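You operate a simulated robot arm through the tools that you are given. There is no shell and no other tool. Be economical: measure what you need, move in short steps, check, and stop when the job is done.

Carry out the task below with a simulated robot arm. There is one attempt and no reset: what you move stays moved.

## Task
Put away the wrench, thin bolt and small nut that lie loose on the stores bench.
Fine: wrench in the bench drawer, shut it again; bolt in the green parts tray, nut in the black one; the mast clamps, thick bolt and large nut stay where they are.

It is judged by the outcome, as a careful person would: the job done as asked, and still so three seconds after it is handed in. It fails if anything else is knocked over, pushed out of place, dropped, spilled or broken.

## Robot
A 7-joint arm with a two-finger parallel gripper on a trunk, on a base that drives. Base frame: it is fixed to the floor where the robot stands at the start and does not move with it; the origin is under the middle of the robot, x ahead of it, y to its left, z up; the surface under the hand at the start is at about z = 850. Units: mm, rad, N and s.
With the tool pointing down near the work surface it reaches from about 400 to 760 mm from the robot's upright axis, wherever it stands. Its first joint turns from -2.496 to 2.496 rad. Places, roughly: inside of the black parts tray [1400, 400, 900]; inside of the green parts tray [1400, 200, 900]; inside of the stores bench drawer [1000, -100, 700]; large nut [1500, 500, 750]; small nut (3x2x2 cm) [1000, 100, 900]; stores bench drawer [900, 0, 700]; thick bolt [1250, 250, 750]. Payload 3 kg.
The TCP is the grasp point between the finger pads, 30 mm short of the fingertips. In the tool frame z runs along the fingers and y along their closing line. The gripper opens to 110 mm. The fingers are 20 mm wide and 10 mm thick; the gripper's body (48 by 112 mm) begins 55 mm behind the TCP.
Orientation is that of the tool frame in the base frame, as [roll, pitch, yaw] about the fixed x, y, z axes, in that order (R = Rz(yaw) Ry(pitch) Rx(roll)). With the fingers straight down and closing along the base's y, the tool's x points along the base's -x, its y along +y and its z along -z.

## Interface
- The arm moves only by the tool servo_tool. Its argument "deltas" is a list of rows, each a list of 7 numbers: the shift along the base's x, y, z in mm, then the turn, a rotation vector about the base's x, y, z in rad, then the opening, from 0 (shut) to 1 (fully open). In form: [[x, y, z, wx, wy, wz, claw], ...]. A call has 1 to 10 rows; each row shifts and turns the commanded pose from where the row before left it. A row lasts 0.2 s, in which the tool goes at most 50 mm and 0.15 rad; a call with a longer step from one row to the next is refused whole, and so is a gripper value outside its range. A pose out of reach is approached as far as the arm can. The call stops where the force on the tool passes 90 N (or 10 N more than at its start, if that is more) or the arm is blocked; 0.2 s more then pass. Each finger travels about 108 mm/s and halts on what it meets, pressing with about 24 N; the grip force reading is that of the motor and also rises with nothing between the fingers. The clock runs only during rows and for 0.2 s after the last one: add rows that do not move to give the fingers time. The reply holds the time, the measured pose of the TCP, the force on the tool along the base axes, the opening and the grip force, in the units named above and with some noise, with the torque about the TCP (base axes, N m) and any sound that the robot's microphone picked up.
- Cameras (640 x 400 px; columns grow to the right, rows downward): "scene" is now at [162.3, -17.3, 1563.1]; the picture's right is [-0.09, -1.00, -0.00], its down [-0.70, 0.06, -0.71] and it looks along [0.70, -0.06, -0.71] (base axes); focal length 273 px, centre (320, 200). "wrist" rides on the gripper at [72, 17, -103] in the tool frame; the picture's right is [-0.23, 0.97, 0.00], its down [-0.76, -0.18, -0.62] and it looks along [-0.61, -0.14, 0.78] (tool axes); focal length 222 px, centre (320, 200). There is no depth. A picture from a camera that has moved, and an enlarged one, comes with that camera's place and axes in the base frame and with its lens. The place of the scene camera against the robot may be out by one fixed shift of up to 25 mm in any direction.
- get_image(camera): a new picture of that camera. It takes no simulated time.
- slide_trunk(by): slides the trunk up (or, below 0, down) by that many mm; the arm and the scene camera ride with it, the base frame stays. It gives what a move gives, with no picture.
- steer(legs): drives the robot by 1 to 6 legs, each [ahead, left, turn to the left] in mm, mm and rad, along the robot's own axes; the way and the turn of a leg run together, so that a leg with both is an arc; at most 1500 mm and 3.142 rad a leg. The arm and the cameras ride along, it lands a little off, and it stops where it bumps. It gives what a move gives.
- aim_head(pan, tilt): turns the head with the scene camera to pan (to the left, within 1.501 rad either way) and tilt (down, from -0.506 to 1.204), counted from straight ahead of the robot. It gives what a move gives.
- inspect(camera, box): a new picture of the part [left, top, right, bottom] of that camera's present view, enlarged. It takes no simulated time.
- close_job(): hands the job in; it is judged then, once.

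Go step by step. Nothing tells you exact positions but the pictures and the camera data: compare them with the known pose of the tool, close in by small moves and look again before you grip or let go. The budget is 120 turns and 82 pictures, counting those below and the enlarged ones. Unless the task says otherwise, let go and move clear before handing in, and close with one line.

The tools are called after "Call:" as a command line: name --pt "numbers of a row" for each row, then --argument value for the rest, lists and objects as JSON in quotes. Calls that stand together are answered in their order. servo_tool: Moves the arm, as the interface text tells. Its arguments: {"type":"object","properties":{"deltas":{"type":"array"}},"required":["deltas"]} The other tools are called the same way: slide_trunk (by) slides the trunk up or down; steer (legs) drives the base; aim_head (pan, tilt) turns the head that bears the scene camera; get_image (camera) takes a picture; inspect (camera, box) takes an enlarged picture of a part of a camera's view; close_job () hands the job in.

At the start:

```text
t: 0.0
position: [713.8, -264.5, 1143.6]
tcp_rot: [-3.141, 0.001, 3.14]
ft_force: [0.0, 0.5, 0.0]
wrist_torque: [0.03, 0.0, -0.02]
width: 110.1
grasp_force: 0.1
trunk travel left (down, up): [-700.0, 190.0]
robot x, y, heading: [-2.2, -1.6, 0.004]
head pan, tilt: [-0.086, 0.785]
```

scene: 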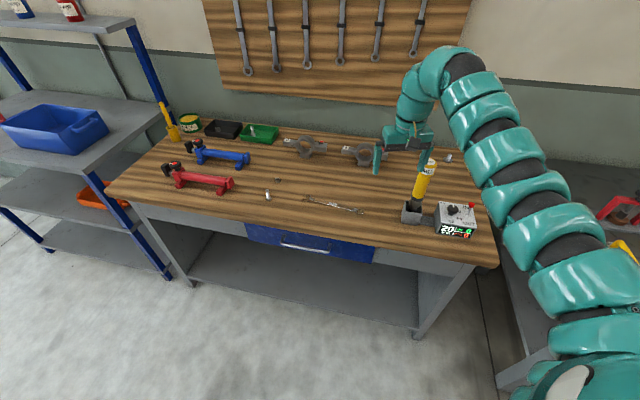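
wrist: 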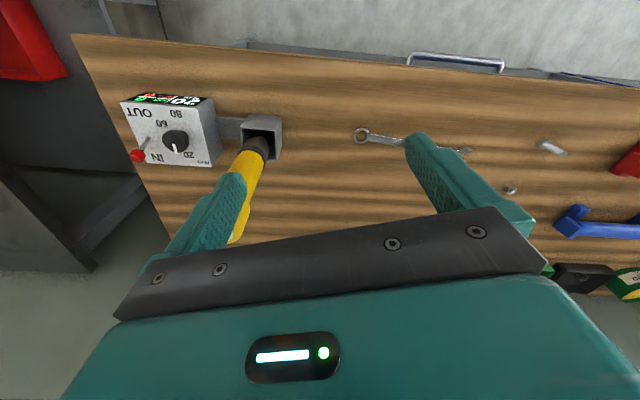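

I see the bench with a wrench, a small bolt and a nut near the middle, and the trays at the back. I'll enlarge the views to identify things.

Call:
inspect --camera "scene" --box '[220, 150, 380, 250]'

Call:
inspect --camera "scene" --box '[150, 90, 310, 190]'

Call:
inspect --camera "scene" --box '[340, 120, 500, 220]'

```text
4.00 times, centred on (300, 200) of scene
camera zoom: at [162.3, -17.3, 1563.1], right [-0.09, -1.0, 0.0], down [-0.7, 0.06, -0.71], along [0.7, -0.06, -0.71], focal length 1093 px, centre (400, 200)
```

zoom: 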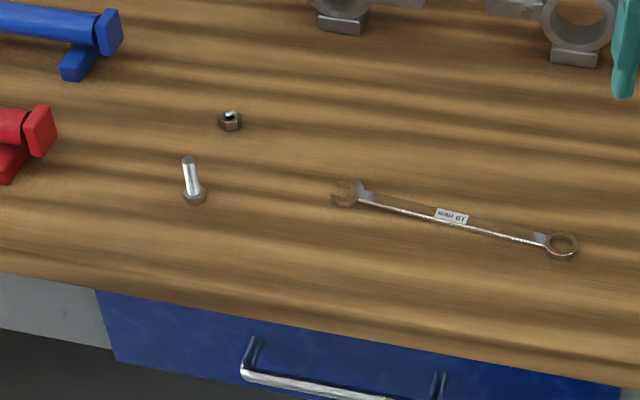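

```text
4.00 times, centred on (230, 140) of scene
camera zoom: at [162.3, -17.3, 1563.1], right [-0.09, -1.0, 0.0], down [-0.7, 0.06, -0.71], along [0.7, -0.06, -0.71], focal length 1093 px, centre (680, 440)
```

zoom: 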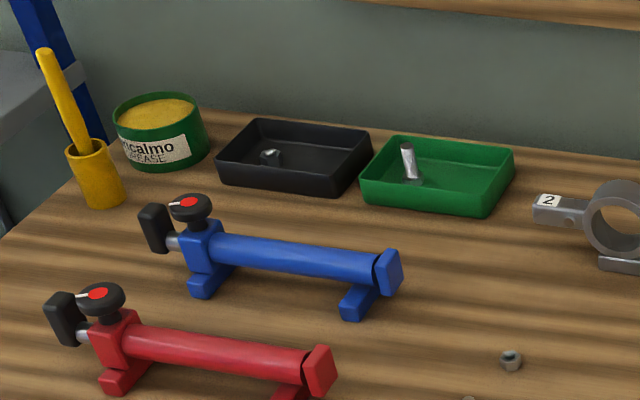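

```text
4.00 times, centred on (420, 170) of scene
camera zoom: at [162.3, -17.3, 1563.1], right [-0.09, -1.0, 0.0], down [-0.7, 0.06, -0.71], along [0.7, -0.06, -0.71], focal length 1093 px, centre (-80, 320)
```

zoom: 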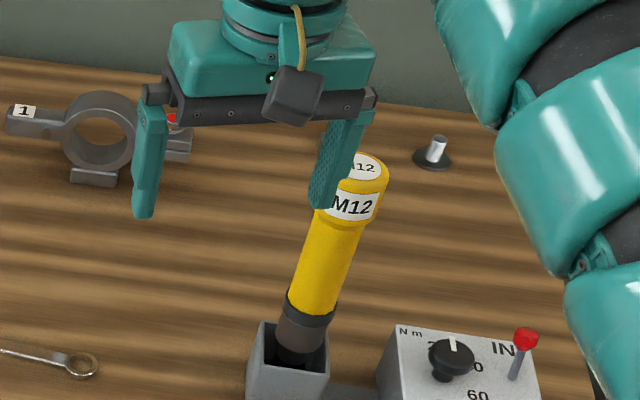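

The loose set is the wrench, the bolt by the red clamp and the small nut; the thick bolt and large nut are already in the trays. The bench is turned about -0.33 rad to me. I'll raise the trunk, then square up to the drawer.

Call:
slide_trunk --by 120

Call:
steer --legs '[[0, 190, 0], [65, 0, 0], [0, 0, -0.33]]'

Call:
aim_head --pan 0.0 --tilt 0.9

Call:
get_image --camera "scene"

```text
t: 1.5
position: [713.3, -264.4, 1263.8]
tcp_rot: [3.14, 0.001, -3.141]
ft_force: [0.8, -0.5, 0.1]
wrist_torque: [-0.03, 0.02, 0.01]
width: 110.1
grasp_force: 0.0
trunk travel left (down, up): [-820.0, 70.0]
robot x, y, heading: [0.3, 2.9, -0.002]
head pan, tilt: [-0.086, 0.785]
```

```text
t: 4.7
position: [654.2, -287.7, 1264.3]
tcp_rot: [-3.141, 0.001, 2.812]
ft_force: [-0.3, 0.3, -0.1]
wrist_torque: [-0.02, 0.0, 0.01]
width: 110.0
grasp_force: 0.1
trunk travel left (down, up): [-820.0, 70.0]
robot x, y, heading: [66.7, 187.7, -0.334]
head pan, tilt: [-0.086, 0.785]
```

```text
t: 5.4
position: [653.8, -285.4, 1264.5]
tcp_rot: [3.142, -0.001, 2.812]
ft_force: [0.4, 0.5, 0.2]
wrist_torque: [0.01, 0.03, 0.02]
width: 110.0
grasp_force: 0.0
trunk travel left (down, up): [-820.0, 70.0]
robot x, y, heading: [64.6, 194.5, -0.326]
head pan, tilt: [0.0, 0.901]
```

```text
76 pictures are left
camera scene: at [213.4, 133.7, 1674.1], right [-0.32, -0.95, 0.0], down [-0.74, 0.25, -0.62], along [0.59, -0.2, -0.78], focal length 273 px, centre (320, 200)
```

scene: 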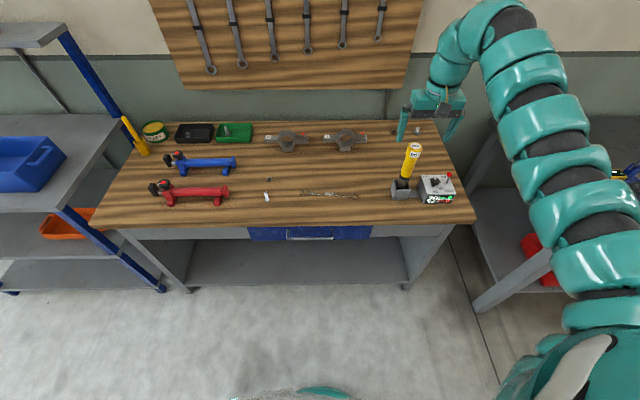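

The bench is now square to me and the drawer handle is in view. I'll pull the arm back and roll the gripper a quarter turn, as a first step towards gripping the handle.

Call:
servo_tool --pt "-14.7 22.5 0 0 0 -0.149 1" --pt "-14.7 22.5 0 0 0 -0.149 1" --pt "-14.7 22.5 0 0 0 -0.149 1" --pt "-14.7 22.5 0 0 0 -0.149 1" --pt "-14.7 22.5 0 0 0 -0.149 1" --pt "-14.7 22.5 0 0 0 -0.149 1" --pt "-14.7 22.5 0 0 0 -0.149 1" --pt "-14.7 22.5 0 0 0 -0.149 1" --pt "-14.7 22.5 0 0 0 -0.149 1" --pt "-14.7 22.5 0 0 0 -0.149 1"

Call:
inspect --camera "scene" --box '[230, 170, 390, 270]'

```text
t: 7.6
position: [660.5, -194.2, 1269.8]
tcp_rot: [3.14, 0.0, 1.322]
ft_force: [0.5, 1.2, -0.7]
wrist_torque: [-0.02, 0.07, -0.02]
width: 110.0
grasp_force: 0.1
out of reach, approached as far as the arm can: row 2, 3, 4, 5, 6, 7, 8, 9, 10
trunk travel left (down, up): [-820.0, 70.0]
robot x, y, heading: [64.7, 193.9, -0.327]
head pan, tilt: [0.0, 0.901]
```

```text
4.00 times, centred on (310, 220) of scene
camera zoom: at [216.0, 135.0, 1673.8], right [-0.32, -0.95, 0.0], down [-0.74, 0.25, -0.62], along [0.59, -0.2, -0.78], focal length 1093 px, centre (360, 120)
```

zoom: 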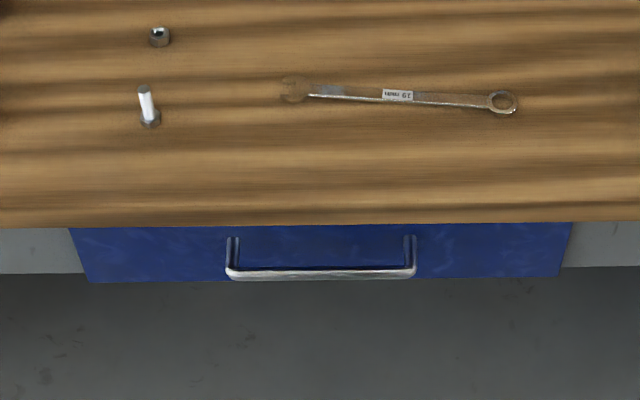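

The arm can't fold back at this height relative to the shoulder. I'll lower the hand a little over the clear front edge while pulling back.

Call:
servo_tool --pt "0 0 -40 0 0 0 1" --pt "0 0 -40 0 0 0 1" --pt "0 0 -40 0 0 0 1" --pt "0 0 -40 0 0 0 1" --pt "-20 25 -20 0 0 0 1" --pt "-20 25 0 0 0 0 1" --pt "-20 25 0 0 0 0 1" --pt "-20 25 0 0 0 0 1" --pt "-20 25 0 0 0 0 1" --pt "-20 25 0 0 0 0 1"

```text
t: 9.8
position: [676.4, -128.3, 1269.4]
tcp_rot: [-3.14, 0.0, 1.322]
ft_force: [0.2, -0.3, -0.2]
wrist_torque: [-0.01, 0.0, 0.02]
width: 110.2
grasp_force: 0.1
out of reach, approached as far as the arm can: row 1, 2, 3, 4, 5, 6, 7, 8, 9, 10
trunk travel left (down, up): [-820.0, 70.0]
robot x, y, heading: [60.6, 192.0, -0.329]
head pan, tilt: [0.0, 0.901]
```

I need to learn what limits the arm, so I'll test one small pure downward step.

Call:
servo_tool --pt "0 0 -30 0 0 0 1" --pt "0 0 0 0 0 0 1"

Call:
get_image --camera "scene"

```text
t: 10.4
position: [676.0, -127.7, 1270.5]
tcp_rot: [-3.14, 0.001, 1.322]
ft_force: [0.7, 1.0, 0.0]
wrist_torque: [0.01, 0.0, 0.01]
width: 110.0
grasp_force: 0.0
out of reach, approached as far as the arm can: row 1
trunk travel left (down, up): [-820.0, 70.0]
robot x, y, heading: [61.1, 198.6, -0.33]
head pan, tilt: [0.0, 0.901]
```

```text
74 pictures are left
camera scene: at [213.3, 133.5, 1674.1], right [-0.32, -0.95, 0.0], down [-0.74, 0.25, -0.62], along [0.59, -0.2, -0.78], focal length 273 px, centre (320, 200)
```

scene: 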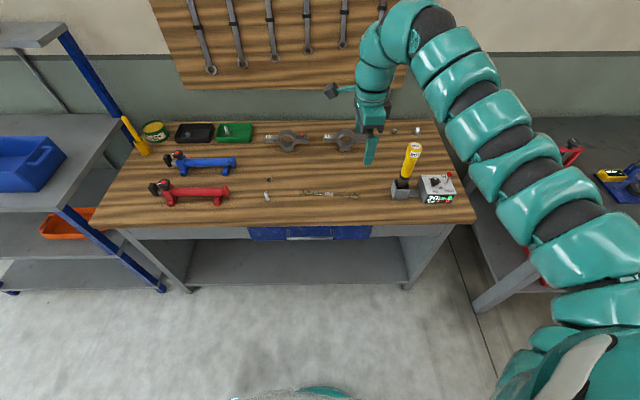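

Lowering is refused as well. I'll test whether the commanded pose has run away from the measured one by commanding an outward step.

Call:
servo_tool --pt "28 -10 0 0 0 0 1" --pt "0 0 0 0 0 0 1"

Call:
servo_tool --pt "0 0 -30 0 0 0 1" --pt "0 0 0 0 0 0 1"

```text
t: 11.0
position: [703.5, -136.7, 1270.1]
tcp_rot: [-3.141, 0.0, 1.323]
ft_force: [0.4, 1.0, -0.2]
wrist_torque: [0.0, -0.02, -0.01]
width: 110.0
grasp_force: 0.1
trunk travel left (down, up): [-820.0, 70.0]
robot x, y, heading: [64.0, 188.1, -0.329]
head pan, tilt: [0.0, 0.901]
```

```text
t: 11.6
position: [705.3, -136.6, 1239.2]
tcp_rot: [-3.141, 0.0, 1.321]
ft_force: [-0.7, 0.3, -0.2]
wrist_torque: [0.02, -0.01, 0.01]
width: 110.0
grasp_force: 0.2
trunk travel left (down, up): [-820.0, 70.0]
robot x, y, heading: [67.4, 193.9, -0.33]
head pan, tilt: [0.0, 0.901]
```

The command does follow the measured pose, and further out I can lower. I'll go down now, then pull back at the lower height.

Call:
servo_tool --pt "0 0 -40 0 0 0 1" --pt "0 0 -40 0 0 0 1" --pt "0 0 -40 0 0 0 1" --pt "0 0 -40 0 0 0 1" --pt "0 0 -40 0 0 0 1"

Call:
servo_tool --pt "-20 20 0 0 0 0 1" --pt "-20 20 0 0 0 0 1" --pt "-20 20 0 0 0 0 1" --pt "-20 20 0 0 0 0 1" --pt "-20 20 0 0 0 0 1" --pt "-20 20 0 0 0 0 1" --pt "-20 10 0 0 0 0 1"

```text
t: 12.8
position: [704.3, -138.2, 1037.7]
tcp_rot: [3.142, 0.0, 1.322]
ft_force: [-0.2, 0.0, -0.1]
wrist_torque: [0.0, -0.03, 0.0]
width: 110.0
grasp_force: 0.0
trunk travel left (down, up): [-820.0, 70.0]
robot x, y, heading: [68.6, 193.4, -0.33]
head pan, tilt: [0.0, 0.901]
```

```text
t: 14.4
position: [683.4, -17.4, 991.7]
tcp_rot: [-3.139, 0.004, 1.322]
ft_force: [0.3, -0.3, -1.1]
wrist_torque: [-0.02, 0.01, -0.01]
width: 109.8
grasp_force: 0.1
out of reach, approached as far as the arm can: row 1, 2, 3, 4, 5, 6, 7
trunk travel left (down, up): [-820.0, 70.0]
robot x, y, heading: [64.2, 193.1, -0.33]
head pan, tilt: [0.0, 0.901]
```

There's still a radial limit, which I suspect comes from the last wrist joint after the roll. I'll roll back some and try pulling in.

Call:
servo_tool --pt "0 0 0 0 0 0.15 1" --pt "0 0 0 0 0 0.15 1" --pt "0 0 0 0 0 0.15 1" --pt "0 0 0 0 0 0.15 1" --pt "-30 10 0 0 0 0 1" --pt "-30 10 0 0 0 0 1" --pt "-30 10 0 0 0 0 1"

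```text
t: 16.0
position: [659.6, 11.0, 952.1]
tcp_rot: [3.141, 0.0, 1.923]
ft_force: [0.2, -0.1, -0.1]
wrist_torque: [0.0, 0.02, 0.05]
width: 110.1
grasp_force: 0.1
out of reach, approached as far as the arm can: row 5, 6, 7
trunk travel left (down, up): [-820.0, 70.0]
robot x, y, heading: [63.3, 197.0, -0.328]
head pan, tilt: [0.0, 0.901]
```

The limit seems to be a wrist bend limit that applies only while the tool points down. The hand is now in front of the bench edge, so I'll pitch it forward with the closing line vertical, ready for the handle.

Call:
servo_tool --pt "0 0 0 0 0 -0.132 1" --pt "0 0 0 0 0 -0.132 1" --pt "0 0 0 0 0 -0.132 1" --pt "0 0 0 0 0 -0.132 1" --pt "0 0 0 0 0 -0.132 1" --pt "0 0 0 -0.0457 -0.1427 0 1" --pt "0 0 0 -0.0457 -0.1427 0 1" --pt "0 0 0 -0.0457 -0.1427 0 1" --pt "0 0 0 -0.0457 -0.1427 0 1" --pt "0 0 0 -0.0457 -0.1427 0 1"

Call:
servo_tool --pt "-10 3 0 -0.0457 -0.1427 0 1" --pt "-10 3 0 -0.0457 -0.1427 0 1" --pt "-10 3 0 -0.0457 -0.1427 0 1" --pt "-10 3 0 -0.0457 -0.1427 0 1" --pt "-10 3 0 -0.0457 -0.1427 0 1"

Call:
get_image --camera "scene"

Call:
get_image --camera "wrist"

```text
t: 18.2
position: [748.2, 36.5, 958.3]
tcp_rot: [2.595, 0.0, 1.265]
ft_force: [0.2, 0.7, 0.4]
wrist_torque: [0.01, 0.0, 0.0]
width: 109.9
grasp_force: 0.0
out of reach, approached as far as the arm can: row 6, 7, 8, 9, 10
trunk travel left (down, up): [-820.0, 70.0]
robot x, y, heading: [64.2, 194.6, -0.334]
head pan, tilt: [0.0, 0.901]
```

```text
t: 19.4
position: [749.5, 36.0, 958.3]
tcp_rot: [2.598, 0.002, 1.262]
ft_force: [-1.0, 0.8, 0.0]
wrist_torque: [0.0, -0.02, -0.01]
width: 109.9
grasp_force: 0.1
out of reach, approached as far as the arm can: row 1, 2, 3, 4, 5
trunk travel left (down, up): [-820.0, 70.0]
robot x, y, heading: [64.5, 198.5, -0.33]
head pan, tilt: [0.0, 0.901]
```

```text
73 pictures are left
camera scene: at [213.3, 133.7, 1674.1], right [-0.32, -0.95, 0.0], down [-0.74, 0.25, -0.62], along [0.59, -0.2, -0.78], focal length 273 px, centre (320, 200)
```

scene: 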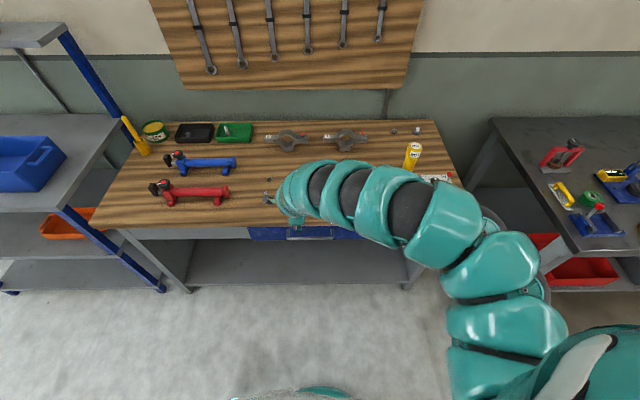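

```text
72 pictures are left
camera wrist: at [734.6, 116.2, 1054.3], right [0.73, -0.47, 0.5], down [-0.68, -0.58, 0.44], along [0.09, -0.66, -0.74], focal length 222 px, centre (320, 200)
```

wrist: 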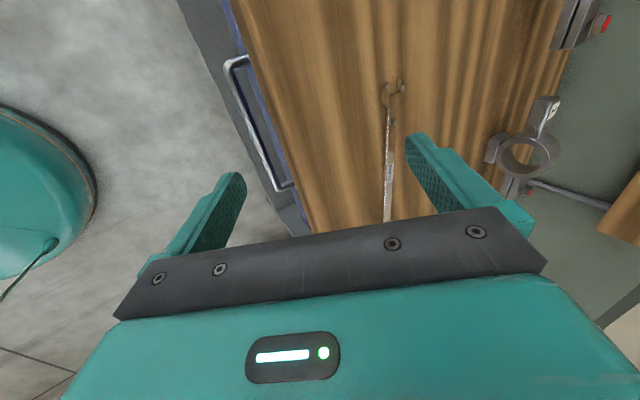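

The limits fit a shell around a high shoulder, so the hand needs to sit lower relative to the shoulder to come in. I'll back off from the bench for free space, raise the trunk fully, then lower and pitch the hand.

Call:
steer --legs '[[-280, 0, 0.018]]'

Call:
servo_tool --pt "0 0 -40 0 0 0 1" --pt "0 0 -40 0 0 0 1" --pt "0 0 -40 0 0 0 1" --pt "0 0 -40 0 0 0 1" --pt "0 0 0 -0.0457 -0.1427 0 1" --pt "0 0 0 -0.0457 -0.1427 0 1" --pt "0 0 0 -0.0457 -0.1427 0 1"

```text
t: 21.3
position: [489.7, 135.8, 958.7]
tcp_rot: [2.599, -0.001, 1.281]
ft_force: [0.4, 0.7, 0.7]
wrist_torque: [0.0, 0.02, 0.01]
width: 109.9
grasp_force: 0.0
trunk travel left (down, up): [-820.0, 70.0]
robot x, y, heading: [-196.9, 281.5, -0.311]
head pan, tilt: [0.0, 0.901]
```

```text
t: 22.9
position: [496.0, 136.1, 798.2]
tcp_rot: [2.145, 0.008, 1.279]
ft_force: [0.8, -0.4, -0.4]
wrist_torque: [-0.03, 0.0, 0.0]
width: 110.1
grasp_force: 0.0
out of reach, approached as far as the arm can: row 1
trunk travel left (down, up): [-820.0, 70.0]
robot x, y, heading: [-194.7, 276.2, -0.315]
head pan, tilt: [0.0, 0.901]
```

Lowering works. I'll finish the pitch to horizontal and look.

Call:
servo_tool --pt "0 0 0 -0.044 -0.1366 0 1" --pt "0 0 0 -0.044 -0.1366 0 1" --pt "0 0 0 -0.044 -0.1366 0 1" --pt "0 0 0 -0.044 -0.1366 0 1"

Call:
get_image --camera "wrist"

Call:
get_image --camera "scene"

```text
t: 23.9
position: [471.8, 162.2, 824.4]
tcp_rot: [2.006, 0.013, 1.277]
ft_force: [0.4, -0.2, 0.0]
wrist_torque: [0.0, -0.01, 0.01]
width: 109.9
grasp_force: 0.0
out of reach, approached as far as the arm can: row 1, 2, 3, 4
trunk travel left (down, up): [-820.0, 70.0]
robot x, y, heading: [-199.7, 280.7, -0.307]
head pan, tilt: [0.0, 0.901]
```

```text
71 pictures are left
camera wrist: at [410.7, 256.2, 881.5], right [0.33, -0.33, 0.89], down [-0.83, -0.54, 0.11], along [0.45, -0.77, -0.45], focal length 222 px, centre (320, 200)
```

wrist: 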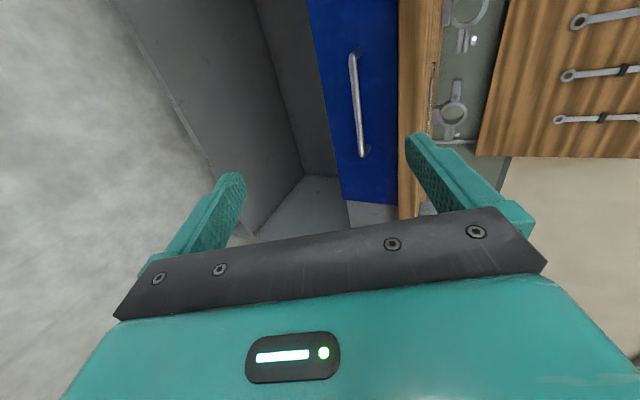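

```text
70 pictures are left
camera scene: at [-47.2, 223.1, 1674.0], right [-0.31, -0.95, 0.0], down [-0.75, 0.24, -0.62], along [0.59, -0.19, -0.78], focal length 273 px, centre (320, 200)
```

scene: 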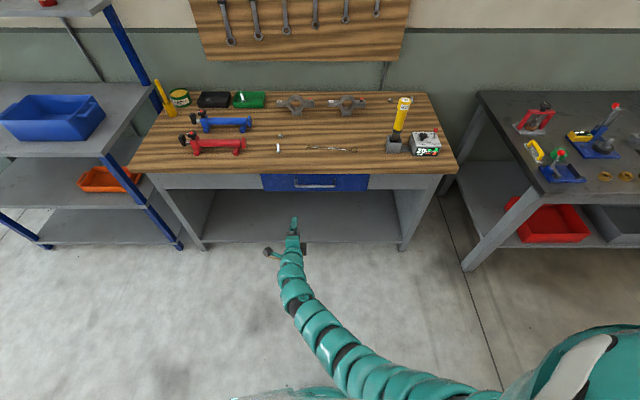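

The arm is now near full stretch, so a lower trunk will let me level the tool. I'll slide down 150 mm in free space and then raise and level the hand.

Call:
slide_trunk --by -150

Call:
servo_tool --pt "0 0 35 0 0 0 1" --pt "0 0 35 -0.044 -0.1366 0 1" --pt "0 0 20 -0.044 -0.1366 0 1" --pt "0 0 0 -0.044 -0.1366 0 1"

Call:
get_image --camera "wrist"

Call:
get_image --camera "scene"

```text
t: 25.7
position: [472.0, 160.6, 674.4]
tcp_rot: [2.006, 0.013, 1.276]
ft_force: [0.0, 0.6, -0.2]
wrist_torque: [0.01, -0.06, 0.04]
width: 109.8
grasp_force: 0.0
trunk travel left (down, up): [-670.0, 220.0]
robot x, y, heading: [-198.1, 283.6, -0.309]
head pan, tilt: [0.0, 0.901]
```

```text
t: 26.7
position: [484.5, 169.6, 806.8]
tcp_rot: [1.717, 0.018, 1.276]
ft_force: [-1.0, -0.8, 0.5]
wrist_torque: [0.01, -0.03, -0.03]
width: 110.1
grasp_force: 0.1
out of reach, approached as far as the arm can: row 3, 4
trunk travel left (down, up): [-670.0, 220.0]
robot x, y, heading: [-200.7, 280.7, -0.313]
head pan, tilt: [0.0, 0.901]
```

```text
69 pictures are left
camera wrist: at [411.9, 267.7, 836.1], right [0.07, -0.24, 0.97], down [-0.84, -0.54, -0.07], along [0.54, -0.8, -0.24], focal length 222 px, centre (320, 200)
```

wrist: 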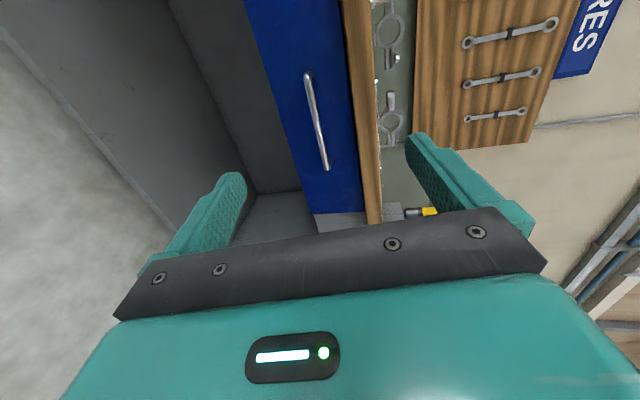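

```text
68 pictures are left
camera scene: at [-47.8, 222.9, 1524.0], right [-0.31, -0.95, 0.0], down [-0.75, 0.24, -0.62], along [0.59, -0.19, -0.78], focal length 273 px, centre (320, 200)
```

scene: 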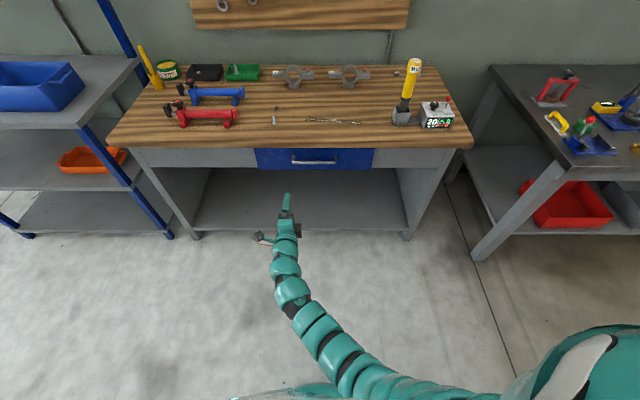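

Triangulating from both cameras puts the handle bar at about 705 mm bench depth, z≈745 and roughly centred in the drawer. I'll align the hand sideways and in height, then drive closer and look again.

Call:
servo_tool --pt "-6 -19 -16 0 0 0 0.7" --pt "-6 -19 -16 0 0 0 0.7" --pt "-6 -19 -16 0 0 0 0.7" --pt "-6 -19 -14 0 0 0 0.7"

Call:
steer --legs '[[190, 0, 0]]'

Call:
get_image --camera "wrist"

Call:
inspect --camera "scene" --box '[240, 150, 400, 250]'

```text
t: 27.7
position: [478.9, 126.2, 789.4]
tcp_rot: [1.718, 0.017, 1.274]
ft_force: [0.4, -0.8, 0.2]
wrist_torque: [-0.02, -0.01, -0.01]
width: 76.8
grasp_force: 0.1
out of reach, approached as far as the arm can: row 1, 2, 3, 4
trunk travel left (down, up): [-670.0, 220.0]
robot x, y, heading: [-197.5, 281.9, -0.311]
head pan, tilt: [0.0, 0.901]
```

```text
t: 29.2
position: [662.1, 70.4, 788.9]
tcp_rot: [1.717, 0.016, 1.278]
ft_force: [0.2, -0.1, 0.4]
wrist_torque: [0.02, 0.01, 0.02]
width: 77.0
grasp_force: 0.0
trunk travel left (down, up): [-670.0, 220.0]
robot x, y, heading: [-16.4, 223.9, -0.304]
head pan, tilt: [0.0, 0.901]
```

```text
67 pictures are left
camera wrist: at [588.1, 168.9, 818.5], right [0.08, -0.24, 0.97], down [-0.84, -0.54, -0.07], along [0.54, -0.8, -0.25], focal length 222 px, centre (320, 200)
```

wrist: 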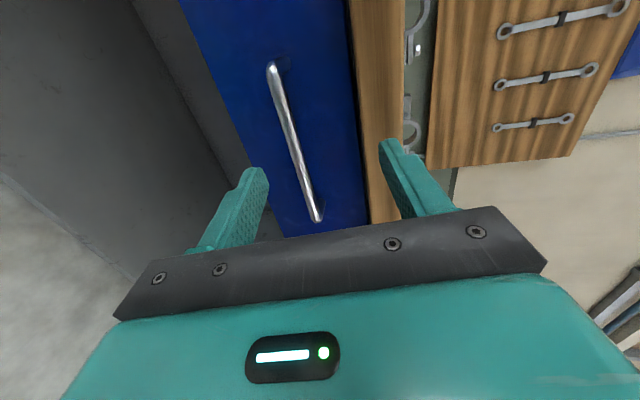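

```text
4.00 times, centred on (320, 200) of scene
camera zoom: at [135.2, 165.7, 1523.9], right [-0.3, -0.95, 0.0], down [-0.75, 0.24, -0.62], along [0.59, -0.19, -0.78], focal length 1093 px, centre (320, 200)
```

zoom: 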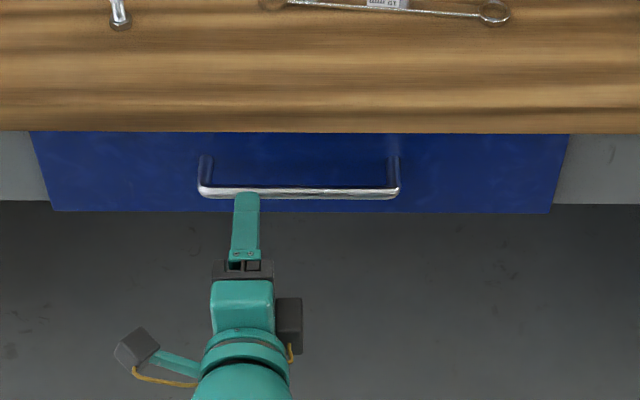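

The wrist view confirms the bar at z≈745, depth≈705, spanning lateral 155–320, with a standoff of about 40 mm. I'll lower the trunk 42 mm and drive the fingers over the bar.

Call:
slide_trunk --by -42

Call:
steer --legs '[[40, -28, 0]]'

Call:
get_image --camera "wrist"

```text
t: 30.1
position: [662.0, 70.4, 746.9]
tcp_rot: [1.716, 0.017, 1.276]
ft_force: [-0.5, -0.2, -0.6]
wrist_torque: [0.01, 0.01, -0.01]
width: 77.0
grasp_force: 0.1
trunk travel left (down, up): [-628.0, 262.0]
robot x, y, heading: [-20.9, 221.6, -0.31]
head pan, tilt: [0.0, 0.901]
```

```text
t: 31.0
position: [692.3, 31.8, 747.4]
tcp_rot: [1.72, 0.016, 1.279]
ft_force: [0.7, -0.2, -0.3]
wrist_torque: [0.02, 0.03, 0.03]
width: 77.0
grasp_force: 0.2
trunk travel left (down, up): [-628.0, 262.0]
robot x, y, heading: [14.7, 179.4, -0.306]
head pan, tilt: [0.0, 0.901]
```

```text
65 pictures are left
camera wrist: at [617.2, 129.9, 776.6], right [0.08, -0.24, 0.97], down [-0.84, -0.55, -0.07], along [0.54, -0.8, -0.25], focal length 222 px, centre (320, 200)
```

wrist: 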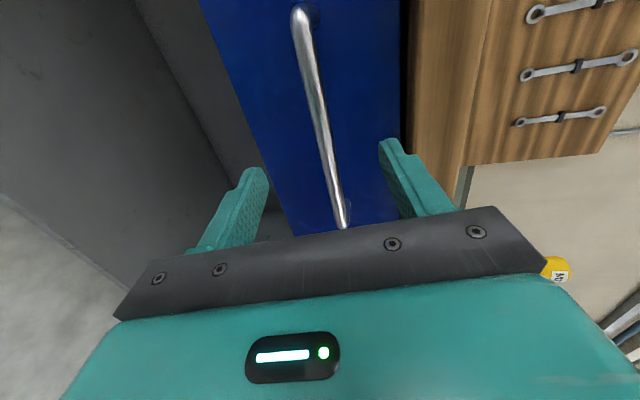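

The bar lies midway between the fingers. I'll drive the last 40 mm and close.

Call:
steer --legs '[[41, 0, 0]]'

Call:
servo_tool --pt "0 0 0 0 0 0 0.3" --pt "0 0 0 0 0 0 0" --pt "0 0 0 0 0 0 0" --pt "0 0 0 0 0 0 0"

Call:
get_image --camera "wrist"

```text
t: 31.9
position: [730.7, 20.0, 746.4]
tcp_rot: [1.721, 0.017, 1.276]
ft_force: [0.3, -0.5, 0.0]
wrist_torque: [0.01, 0.01, -0.03]
width: 76.9
grasp_force: 0.0
trunk travel left (down, up): [-628.0, 262.0]
robot x, y, heading: [50.9, 171.3, -0.303]
head pan, tilt: [0.0, 0.901]
```

```text
t: 32.9
position: [729.3, 19.2, 743.6]
tcp_rot: [1.722, 0.016, 1.28]
ft_force: [-8.7, 2.6, -14.9]
wrist_torque: [1.15, 0.16, 0.16]
width: 13.8
grasp_force: 45.5
trunk travel left (down, up): [-628.0, 262.0]
robot x, y, heading: [57.0, 172.7, -0.303]
head pan, tilt: [0.0, 0.901]
```

```text
64 pictures are left
camera wrist: at [655.4, 118.1, 774.9], right [0.08, -0.24, 0.97], down [-0.84, -0.55, -0.07], along [0.54, -0.8, -0.25], focal length 222 px, centre (320, 200)
```

wrist: 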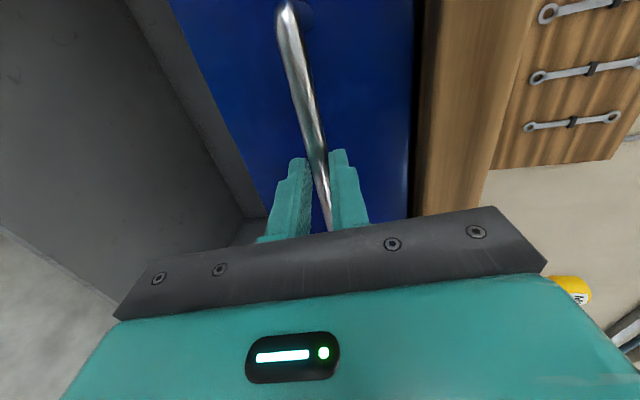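

The handle is gripped (13.8 mm). I'll pull the drawer open by backing up.

Call:
steer --legs '[[-100, 0, 0]]'

Call:
steer --legs '[[-110, 0, 0]]'

Call:
get_image --camera "scene"

```text
t: 34.0
position: [635.0, 50.2, 744.8]
tcp_rot: [1.721, 0.018, 1.278]
ft_force: [-0.1, 6.2, -24.4]
wrist_torque: [1.12, 0.42, 0.12]
width: 13.7
grasp_force: 45.0
trunk travel left (down, up): [-628.0, 262.0]
robot x, y, heading: [-45.4, 201.4, -0.302]
head pan, tilt: [0.0, 0.901]
```

```text
t: 35.2
position: [527.8, 85.3, 744.8]
tcp_rot: [1.721, 0.017, 1.28]
ft_force: [1.9, 13.4, -11.9]
wrist_torque: [1.1, 0.0, 1.07]
width: 13.8
grasp_force: 45.2
trunk travel left (down, up): [-628.0, 262.0]
robot x, y, heading: [-146.2, 230.9, -0.308]
head pan, tilt: [0.0, 0.901]
```

```text
63 pictures are left
camera scene: at [2.1, 179.4, 1481.9], right [-0.3, -0.95, 0.0], down [-0.75, 0.24, -0.62], along [0.59, -0.19, -0.78], focal length 273 px, centre (320, 200)
```

scene: 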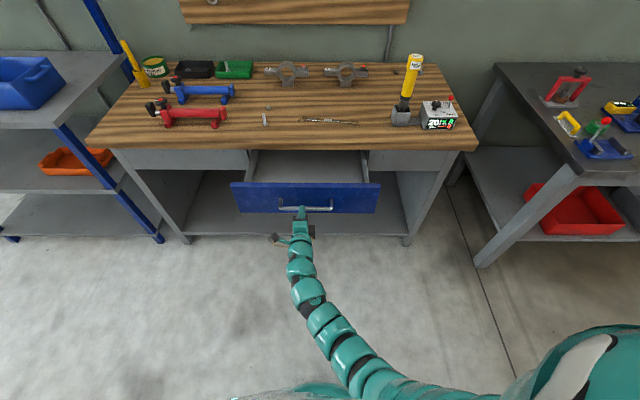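

The drawer is open about 210 mm. I'll pull 40 mm more, let go and back away.

Call:
steer --legs '[[-40, 0, 0]]'

Call:
servo_tool --pt "0 0 0 0 0 0 0.3" --pt "0 0 0 0 0 0 0.6" --pt "0 0 0 0 0 0 0.6"

Call:
steer --legs '[[-120, 0, 0]]'

Call:
slide_trunk --by 262

Call:
get_image --camera "scene"

```text
t: 36.1
position: [489.1, 99.4, 744.8]
tcp_rot: [1.724, 0.015, 1.282]
ft_force: [-0.9, 5.8, -3.6]
wrist_torque: [0.96, -0.2, 0.55]
width: 13.5
grasp_force: 44.7
trunk travel left (down, up): [-628.0, 262.0]
robot x, y, heading: [-186.6, 246.5, -0.308]
head pan, tilt: [0.0, 0.901]
```

```text
t: 36.9
position: [489.1, 97.8, 745.4]
tcp_rot: [1.721, 0.014, 1.283]
ft_force: [-0.5, -0.5, 0.3]
wrist_torque: [0.03, 0.02, -0.03]
width: 66.2
grasp_force: 0.0
trunk travel left (down, up): [-628.0, 262.0]
robot x, y, heading: [-181.9, 246.6, -0.303]
head pan, tilt: [0.0, 0.901]
```

```text
t: 38.1
position: [374.1, 135.3, 745.0]
tcp_rot: [1.721, 0.016, 1.285]
ft_force: [-0.1, 0.6, 0.8]
wrist_torque: [0.03, 0.02, 0.01]
width: 66.1
grasp_force: 0.1
trunk travel left (down, up): [-628.0, 262.0]
robot x, y, heading: [-301.7, 284.7, -0.302]
head pan, tilt: [0.0, 0.901]
```

```text
t: 40.8
position: [375.2, 135.6, 1007.1]
tcp_rot: [1.723, 0.017, 1.285]
ft_force: [1.1, 0.3, -0.1]
wrist_torque: [0.01, 0.02, 0.01]
width: 66.2
grasp_force: 0.0
trunk travel left (down, up): [-890.0, 0.0]
robot x, y, heading: [-306.6, 283.2, -0.308]
head pan, tilt: [0.0, 0.901]
```

```text
62 pictures are left
camera scene: at [-151.4, 226.7, 1744.0], right [-0.3, -0.95, 0.0], down [-0.75, 0.23, -0.62], along [0.59, -0.19, -0.78], focal length 273 px, centre (320, 200)
```

scene: 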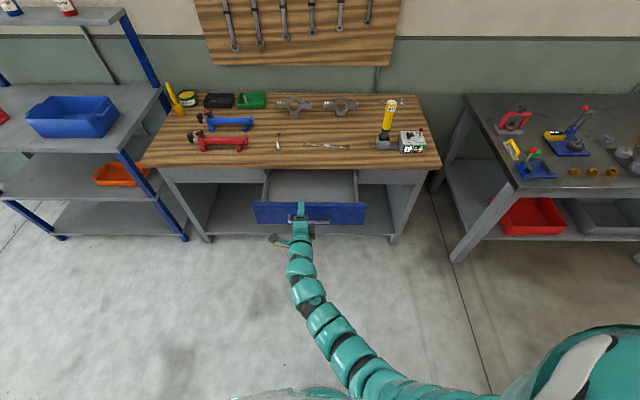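

The drawer is open and the handle released. Now I'll turn the tool downward in the free space.

Call:
servo_tool --pt "0 0 0 0.042 0.1355 0 0.6" --pt "0 0 0 0.042 0.1355 0 0.6" --pt "0 0 0 0.042 0.1355 0 0.6" --pt "0 0 0 0.042 0.1355 0 0.6" --pt "0 0 0 0.042 0.1355 0 0.6" --pt "0 0 0 0.042 0.1355 0 0.6" --pt "0 0 0 0.042 0.1355 0 0.6" --pt "0 0 0 0.042 0.1355 0 0.6" --pt "0 0 0 0.042 0.1355 0 0.6" --pt "0 0 0 0.042 0.1355 0 0.6"

Call:
inspect --camera "scene" --box '[240, 120, 400, 220]'

```text
t: 43.0
position: [374.1, 134.2, 1005.8]
tcp_rot: [-3.139, -0.015, 1.286]
ft_force: [-0.1, -0.2, -1.0]
wrist_torque: [0.0, -0.02, -0.04]
width: 65.8
grasp_force: 0.0
trunk travel left (down, up): [-890.0, 0.0]
robot x, y, heading: [-302.3, 284.3, -0.304]
head pan, tilt: [0.0, 0.901]
```

```text
4.00 times, centred on (320, 170) of scene
camera zoom: at [-150.2, 226.0, 1743.9], right [-0.3, -0.95, 0.0], down [-0.75, 0.23, -0.62], along [0.59, -0.19, -0.78], focal length 1093 px, centre (320, 320)
```

zoom: 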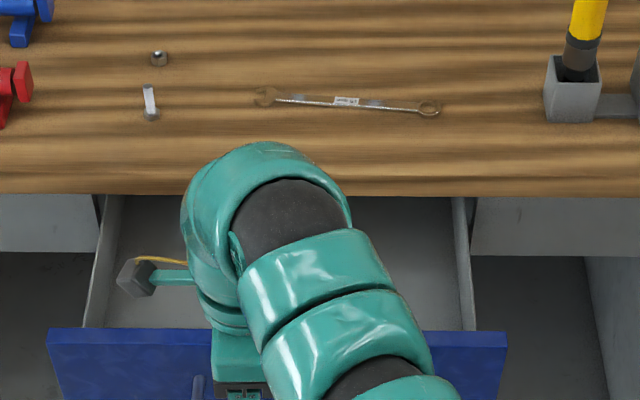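

The drawer is empty and open. Next I'll drive forward so the hand hovers over the wrench (about depth 846, lateral 139) and check with the wrist camera.

Call:
steer --legs '[[300, -100, 0], [200, 0, 0]]'

Call:
get_image --camera "wrist"

Call:
get_image --camera "scene"

```text
t: 46.3
position: [825.2, -101.9, 1005.3]
tcp_rot: [3.14, -0.015, 1.293]
ft_force: [0.4, 0.2, 0.0]
wrist_torque: [0.01, 0.02, 0.02]
width: 66.3
grasp_force: 0.1
trunk travel left (down, up): [-890.0, 0.0]
robot x, y, heading: [151.9, 43.7, -0.297]
head pan, tilt: [0.0, 0.901]
```

```text
60 pictures are left
camera wrist: at [861.7, -39.1, 1109.3], right [0.87, -0.48, 0.0], down [-0.38, -0.69, 0.61], along [-0.3, -0.53, -0.79], focal length 222 px, centre (320, 200)
```

wrist: 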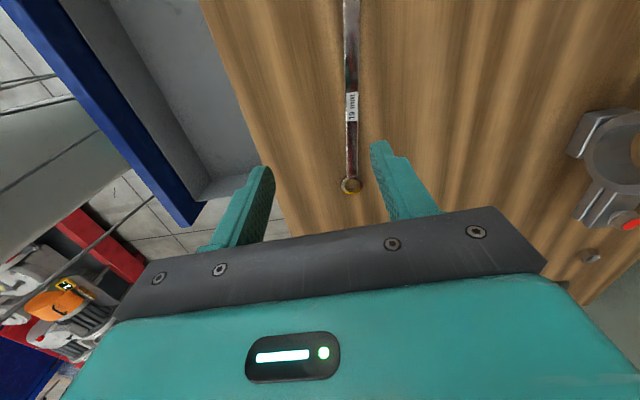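

```text
59 pictures are left
camera scene: at [299.1, -14.5, 1743.9], right [-0.29, -0.96, 0.0], down [-0.75, 0.23, -0.62], along [0.59, -0.18, -0.78], focal length 273 px, centre (320, 200)
```

scene: 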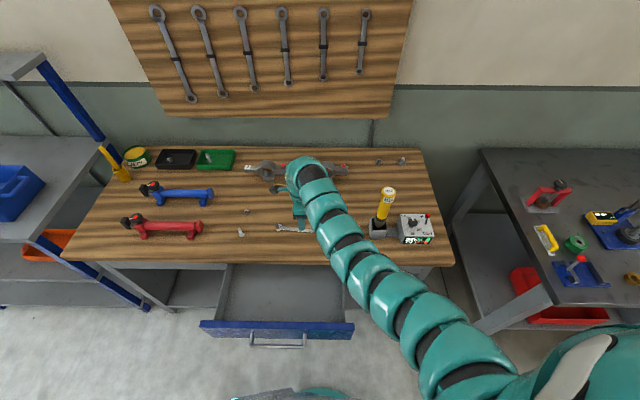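

From the wrist view the wrench middle is near (857, -114), its axis about 1.16 rad from x. I'll align over it, descend to 910 and check.

Call:
servo_tool --pt "16 -6 0 0 0 -0.067 0.5" --pt "16 -6 0 0 0 -0.067 0.5" --pt "0 0 -35 0 0 0 0.5" --pt "0 0 -35 0 0 0 0.5" --pt "0 0 -25 0 0 0 0.5"

Call:
get_image --camera "wrist"

Call:
inspect --camera "scene" --box '[230, 170, 390, 270]'

```text
t: 47.5
position: [841.6, -113.7, 940.8]
tcp_rot: [3.139, -0.009, 1.159]
ft_force: [-0.2, 0.7, 0.3]
wrist_torque: [-0.01, 0.03, -0.01]
width: 55.0
grasp_force: 0.0
out of reach, approached as far as the arm can: row 4, 5
trunk travel left (down, up): [-890.0, 0.0]
robot x, y, heading: [151.2, 37.7, -0.302]
head pan, tilt: [0.0, 0.901]
```

```text
58 pictures are left
camera wrist: at [884.5, -55.9, 1045.5], right [0.8, -0.6, 0.0], down [-0.47, -0.63, 0.61], along [-0.37, -0.49, -0.79], focal length 222 px, centre (320, 200)
```

wrist: 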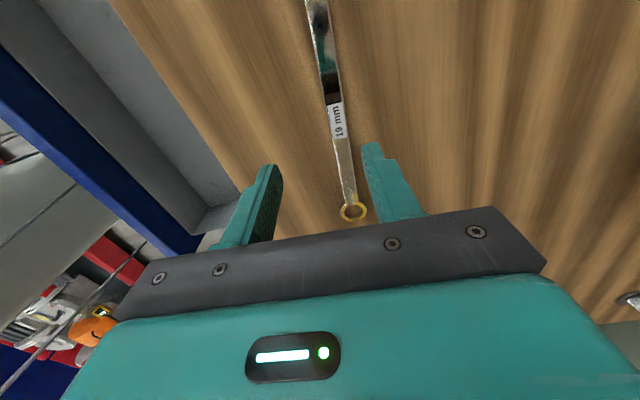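

```text
4.00 times, centred on (310, 220) of scene
camera zoom: at [298.2, -13.1, 1744.0], right [-0.29, -0.96, 0.0], down [-0.75, 0.23, -0.62], along [0.59, -0.18, -0.78], focal length 1093 px, centre (360, 120)
```

zoom: 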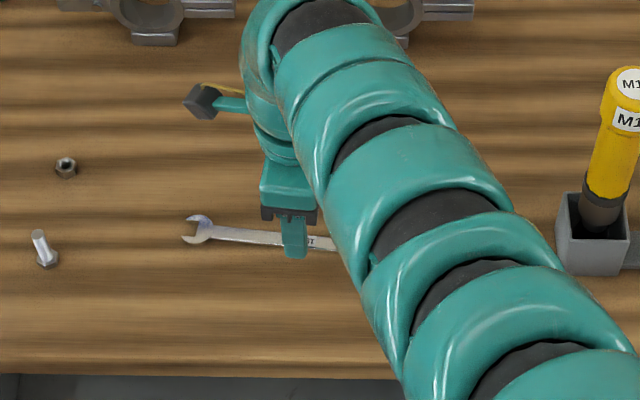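

The wrench position is confirmed at (858, -114). The arm is at its outer limit, so I'll lower the trunk 35 mm, shift 16 mm and check.

Call:
slide_trunk --by -35

Call:
servo_tool --pt "8 0 10 0 0 0 0.5" --pt "8 0 0 0 0 0 0.5" --pt "0 0 0 0 0 0 0.5"

```text
t: 48.3
position: [839.5, -114.5, 907.2]
tcp_rot: [3.14, -0.014, 1.16]
ft_force: [-0.1, 0.5, 0.0]
wrist_torque: [0.0, 0.04, -0.02]
width: 55.1
grasp_force: 0.1
trunk travel left (down, up): [-855.0, 35.0]
robot x, y, heading: [145.3, 41.1, -0.297]
head pan, tilt: [0.0, 0.901]
```

```text
t: 49.1
position: [847.7, -113.2, 918.0]
tcp_rot: [-3.141, -0.014, 1.16]
ft_force: [0.2, -0.2, -0.1]
wrist_torque: [0.01, 0.01, -0.04]
width: 54.8
grasp_force: 0.0
out of reach, approached as far as the arm can: row 2
trunk travel left (down, up): [-855.0, 35.0]
robot x, y, heading: [148.4, 42.3, -0.298]
head pan, tilt: [0.0, 0.901]
```

I'll drive 40 mm closer for slack, servo back over the wrench, and lower.

Call:
steer --legs '[[45, 0, 0]]'

Call:
servo_tool --pt "-16 5 0 0 0 0 0.5" --pt "-16 5 0 0 0 0 0.5" --pt "0 0 0 0 0 0 0.5"

Call:
get_image --camera "wrist"

```text
t: 50.0
position: [892.5, -126.6, 915.6]
tcp_rot: [-3.14, -0.013, 1.161]
ft_force: [0.1, -1.1, -0.3]
wrist_torque: [0.03, 0.03, 0.02]
width: 55.0
grasp_force: 0.0
trunk travel left (down, up): [-855.0, 35.0]
robot x, y, heading: [190.7, 32.4, -0.3]
head pan, tilt: [0.0, 0.901]
```

```text
t: 50.8
position: [859.1, -116.2, 917.9]
tcp_rot: [3.142, -0.014, 1.161]
ft_force: [0.3, -0.1, 0.4]
wrist_torque: [0.0, 0.0, 0.06]
width: 55.2
grasp_force: 0.1
trunk travel left (down, up): [-855.0, 35.0]
robot x, y, heading: [190.6, 30.4, -0.296]
head pan, tilt: [0.0, 0.901]
```

```text
56 pictures are left
camera wrist: at [902.5, -58.9, 1021.2], right [0.8, -0.6, 0.0], down [-0.47, -0.64, 0.61], along [-0.37, -0.49, -0.79], focal length 222 px, centre (320, 200)
```

wrist: 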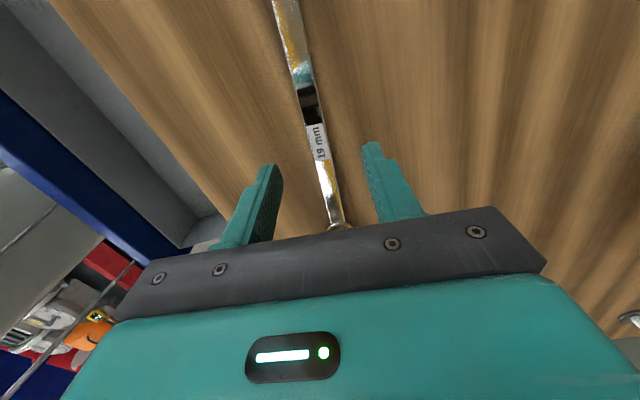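

The wrench is centred between the fingers. I'll descend until the fingertips almost touch the bench.

Call:
servo_tool --pt "0 0 -20 0 0 0 0.5" --pt "0 0 -12 0 0 0 0.5" --pt "0 0 0 0 0 0 0.5"

Call:
get_image --camera "wrist"

```text
t: 51.6
position: [859.0, -117.3, 885.9]
tcp_rot: [3.141, -0.013, 1.158]
ft_force: [0.1, 0.1, 0.1]
wrist_torque: [-0.01, 0.03, -0.02]
width: 55.0
grasp_force: 0.1
trunk travel left (down, up): [-855.0, 35.0]
robot x, y, heading: [193.9, 24.7, -0.294]
head pan, tilt: [0.0, 0.901]
```

```text
55 pictures are left
camera wrist: at [903.0, -59.5, 988.7], right [0.8, -0.6, 0.0], down [-0.47, -0.63, 0.61], along [-0.37, -0.49, -0.79], focal length 222 px, centre (320, 200)
```

wrist: 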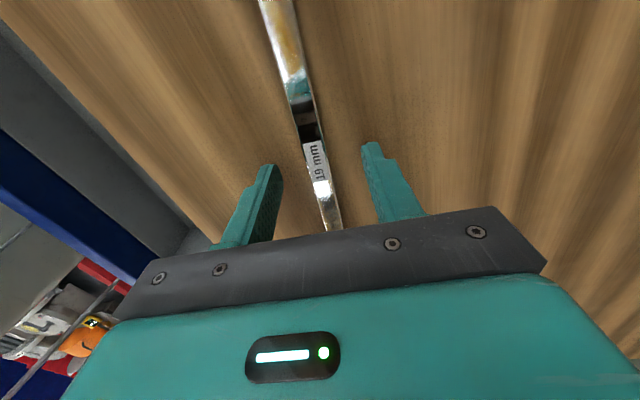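

I'll lower 4 mm more and close.

Call:
servo_tool --pt "0 0 -4 0 0 0 0.5" --pt "0 0 0 0 0 0 0.5" --pt "0 0 0 0 0 0 0.25" --pt "0 0 0 0 0 0 0" --pt "0 0 0 0 0 0 0" --pt "0 0 0 0 0 0 0"

```text
t: 53.0
position: [857.6, -117.2, 880.6]
tcp_rot: [-3.141, -0.014, 1.161]
ft_force: [-0.8, 0.2, 0.1]
wrist_torque: [-0.04, -0.01, 0.0]
width: 15.3
grasp_force: 24.3
trunk travel left (down, up): [-855.0, 35.0]
robot x, y, heading: [193.7, 28.8, -0.298]
head pan, tilt: [0.0, 0.901]
```

It's gripped at 15 mm. I'll lift a little and check.

Call:
servo_tool --pt "0 0 20 0 0 0 0" --pt "0 0 30 0 0 0 0" --pt "0 0 30 0 0 0 0"

Call:
get_image --camera "wrist"

Call:
get_image --camera "scene"

```text
t: 53.8
position: [857.3, -117.5, 960.9]
tcp_rot: [3.141, -0.014, 1.161]
ft_force: [-0.3, 0.1, -1.4]
wrist_torque: [-0.01, 0.0, 0.04]
width: 15.6
grasp_force: 24.8
trunk travel left (down, up): [-855.0, 35.0]
robot x, y, heading: [191.7, 27.2, -0.302]
head pan, tilt: [0.0, 0.901]
```

```text
54 pictures are left
camera wrist: at [902.2, -58.8, 1064.6], right [0.8, -0.6, 0.0], down [-0.47, -0.63, 0.61], along [-0.37, -0.49, -0.79], focal length 222 px, centre (320, 200)
```

wrist: 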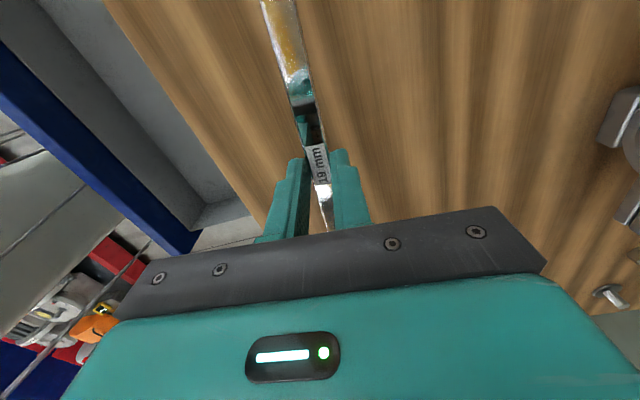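

```text
53 pictures are left
camera scene: at [340.9, -27.3, 1709.1], right [-0.29, -0.96, 0.0], down [-0.75, 0.23, -0.62], along [0.59, -0.18, -0.78], focal length 273 px, centre (320, 200)
```

scene: 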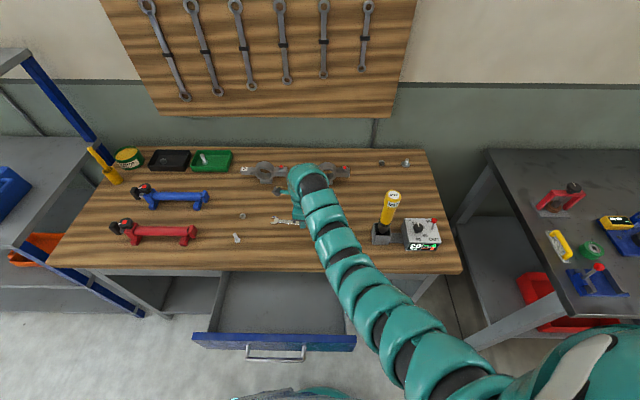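

The wrench is held. I'll drive back to bring it over the open drawer (about depth 605, lateral 215) and straighten it.

Call:
steer --legs '[[-248, 66, 0]]'

Call:
servo_tool --pt "0 0 0 0 0 0.1 0" --pt "0 0 0 0 0 0 0"

Call:
get_image --camera "wrist"

Call:
get_image --camera "scene"

```text
t: 55.6
position: [643.4, 16.7, 961.4]
tcp_rot: [3.14, -0.015, 1.156]
ft_force: [-0.5, 0.8, -1.8]
wrist_torque: [-0.01, -0.01, 0.0]
width: 15.4
grasp_force: 24.2
trunk travel left (down, up): [-855.0, 35.0]
robot x, y, heading: [-24.3, 163.7, -0.301]
head pan, tilt: [0.0, 0.901]
```

```text
t: 56.2
position: [643.4, 15.3, 960.5]
tcp_rot: [3.141, -0.013, 1.256]
ft_force: [0.1, 0.0, -1.6]
wrist_torque: [0.0, -0.03, -0.01]
width: 15.3
grasp_force: 24.5
trunk travel left (down, up): [-855.0, 35.0]
robot x, y, heading: [-22.9, 164.3, -0.298]
head pan, tilt: [0.0, 0.901]
```

```text
52 pictures are left
camera wrist: at [682.4, 76.9, 1064.1], right [0.86, -0.52, 0.0], down [-0.41, -0.68, 0.61], along [-0.32, -0.52, -0.79], focal length 222 px, centre (320, 200)
```

wrist: 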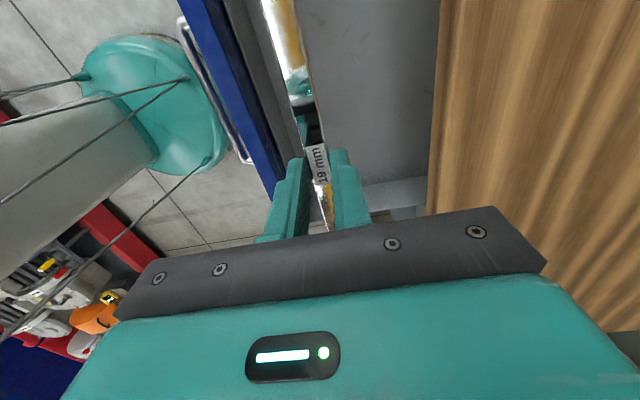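

```text
51 pictures are left
camera scene: at [127.5, 106.8, 1709.0], right [-0.3, -0.96, 0.0], down [-0.75, 0.23, -0.62], along [0.59, -0.18, -0.78], focal length 273 px, centre (320, 200)
```

scene: 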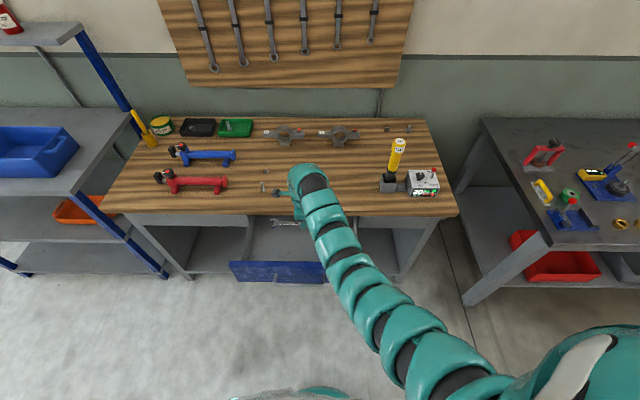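

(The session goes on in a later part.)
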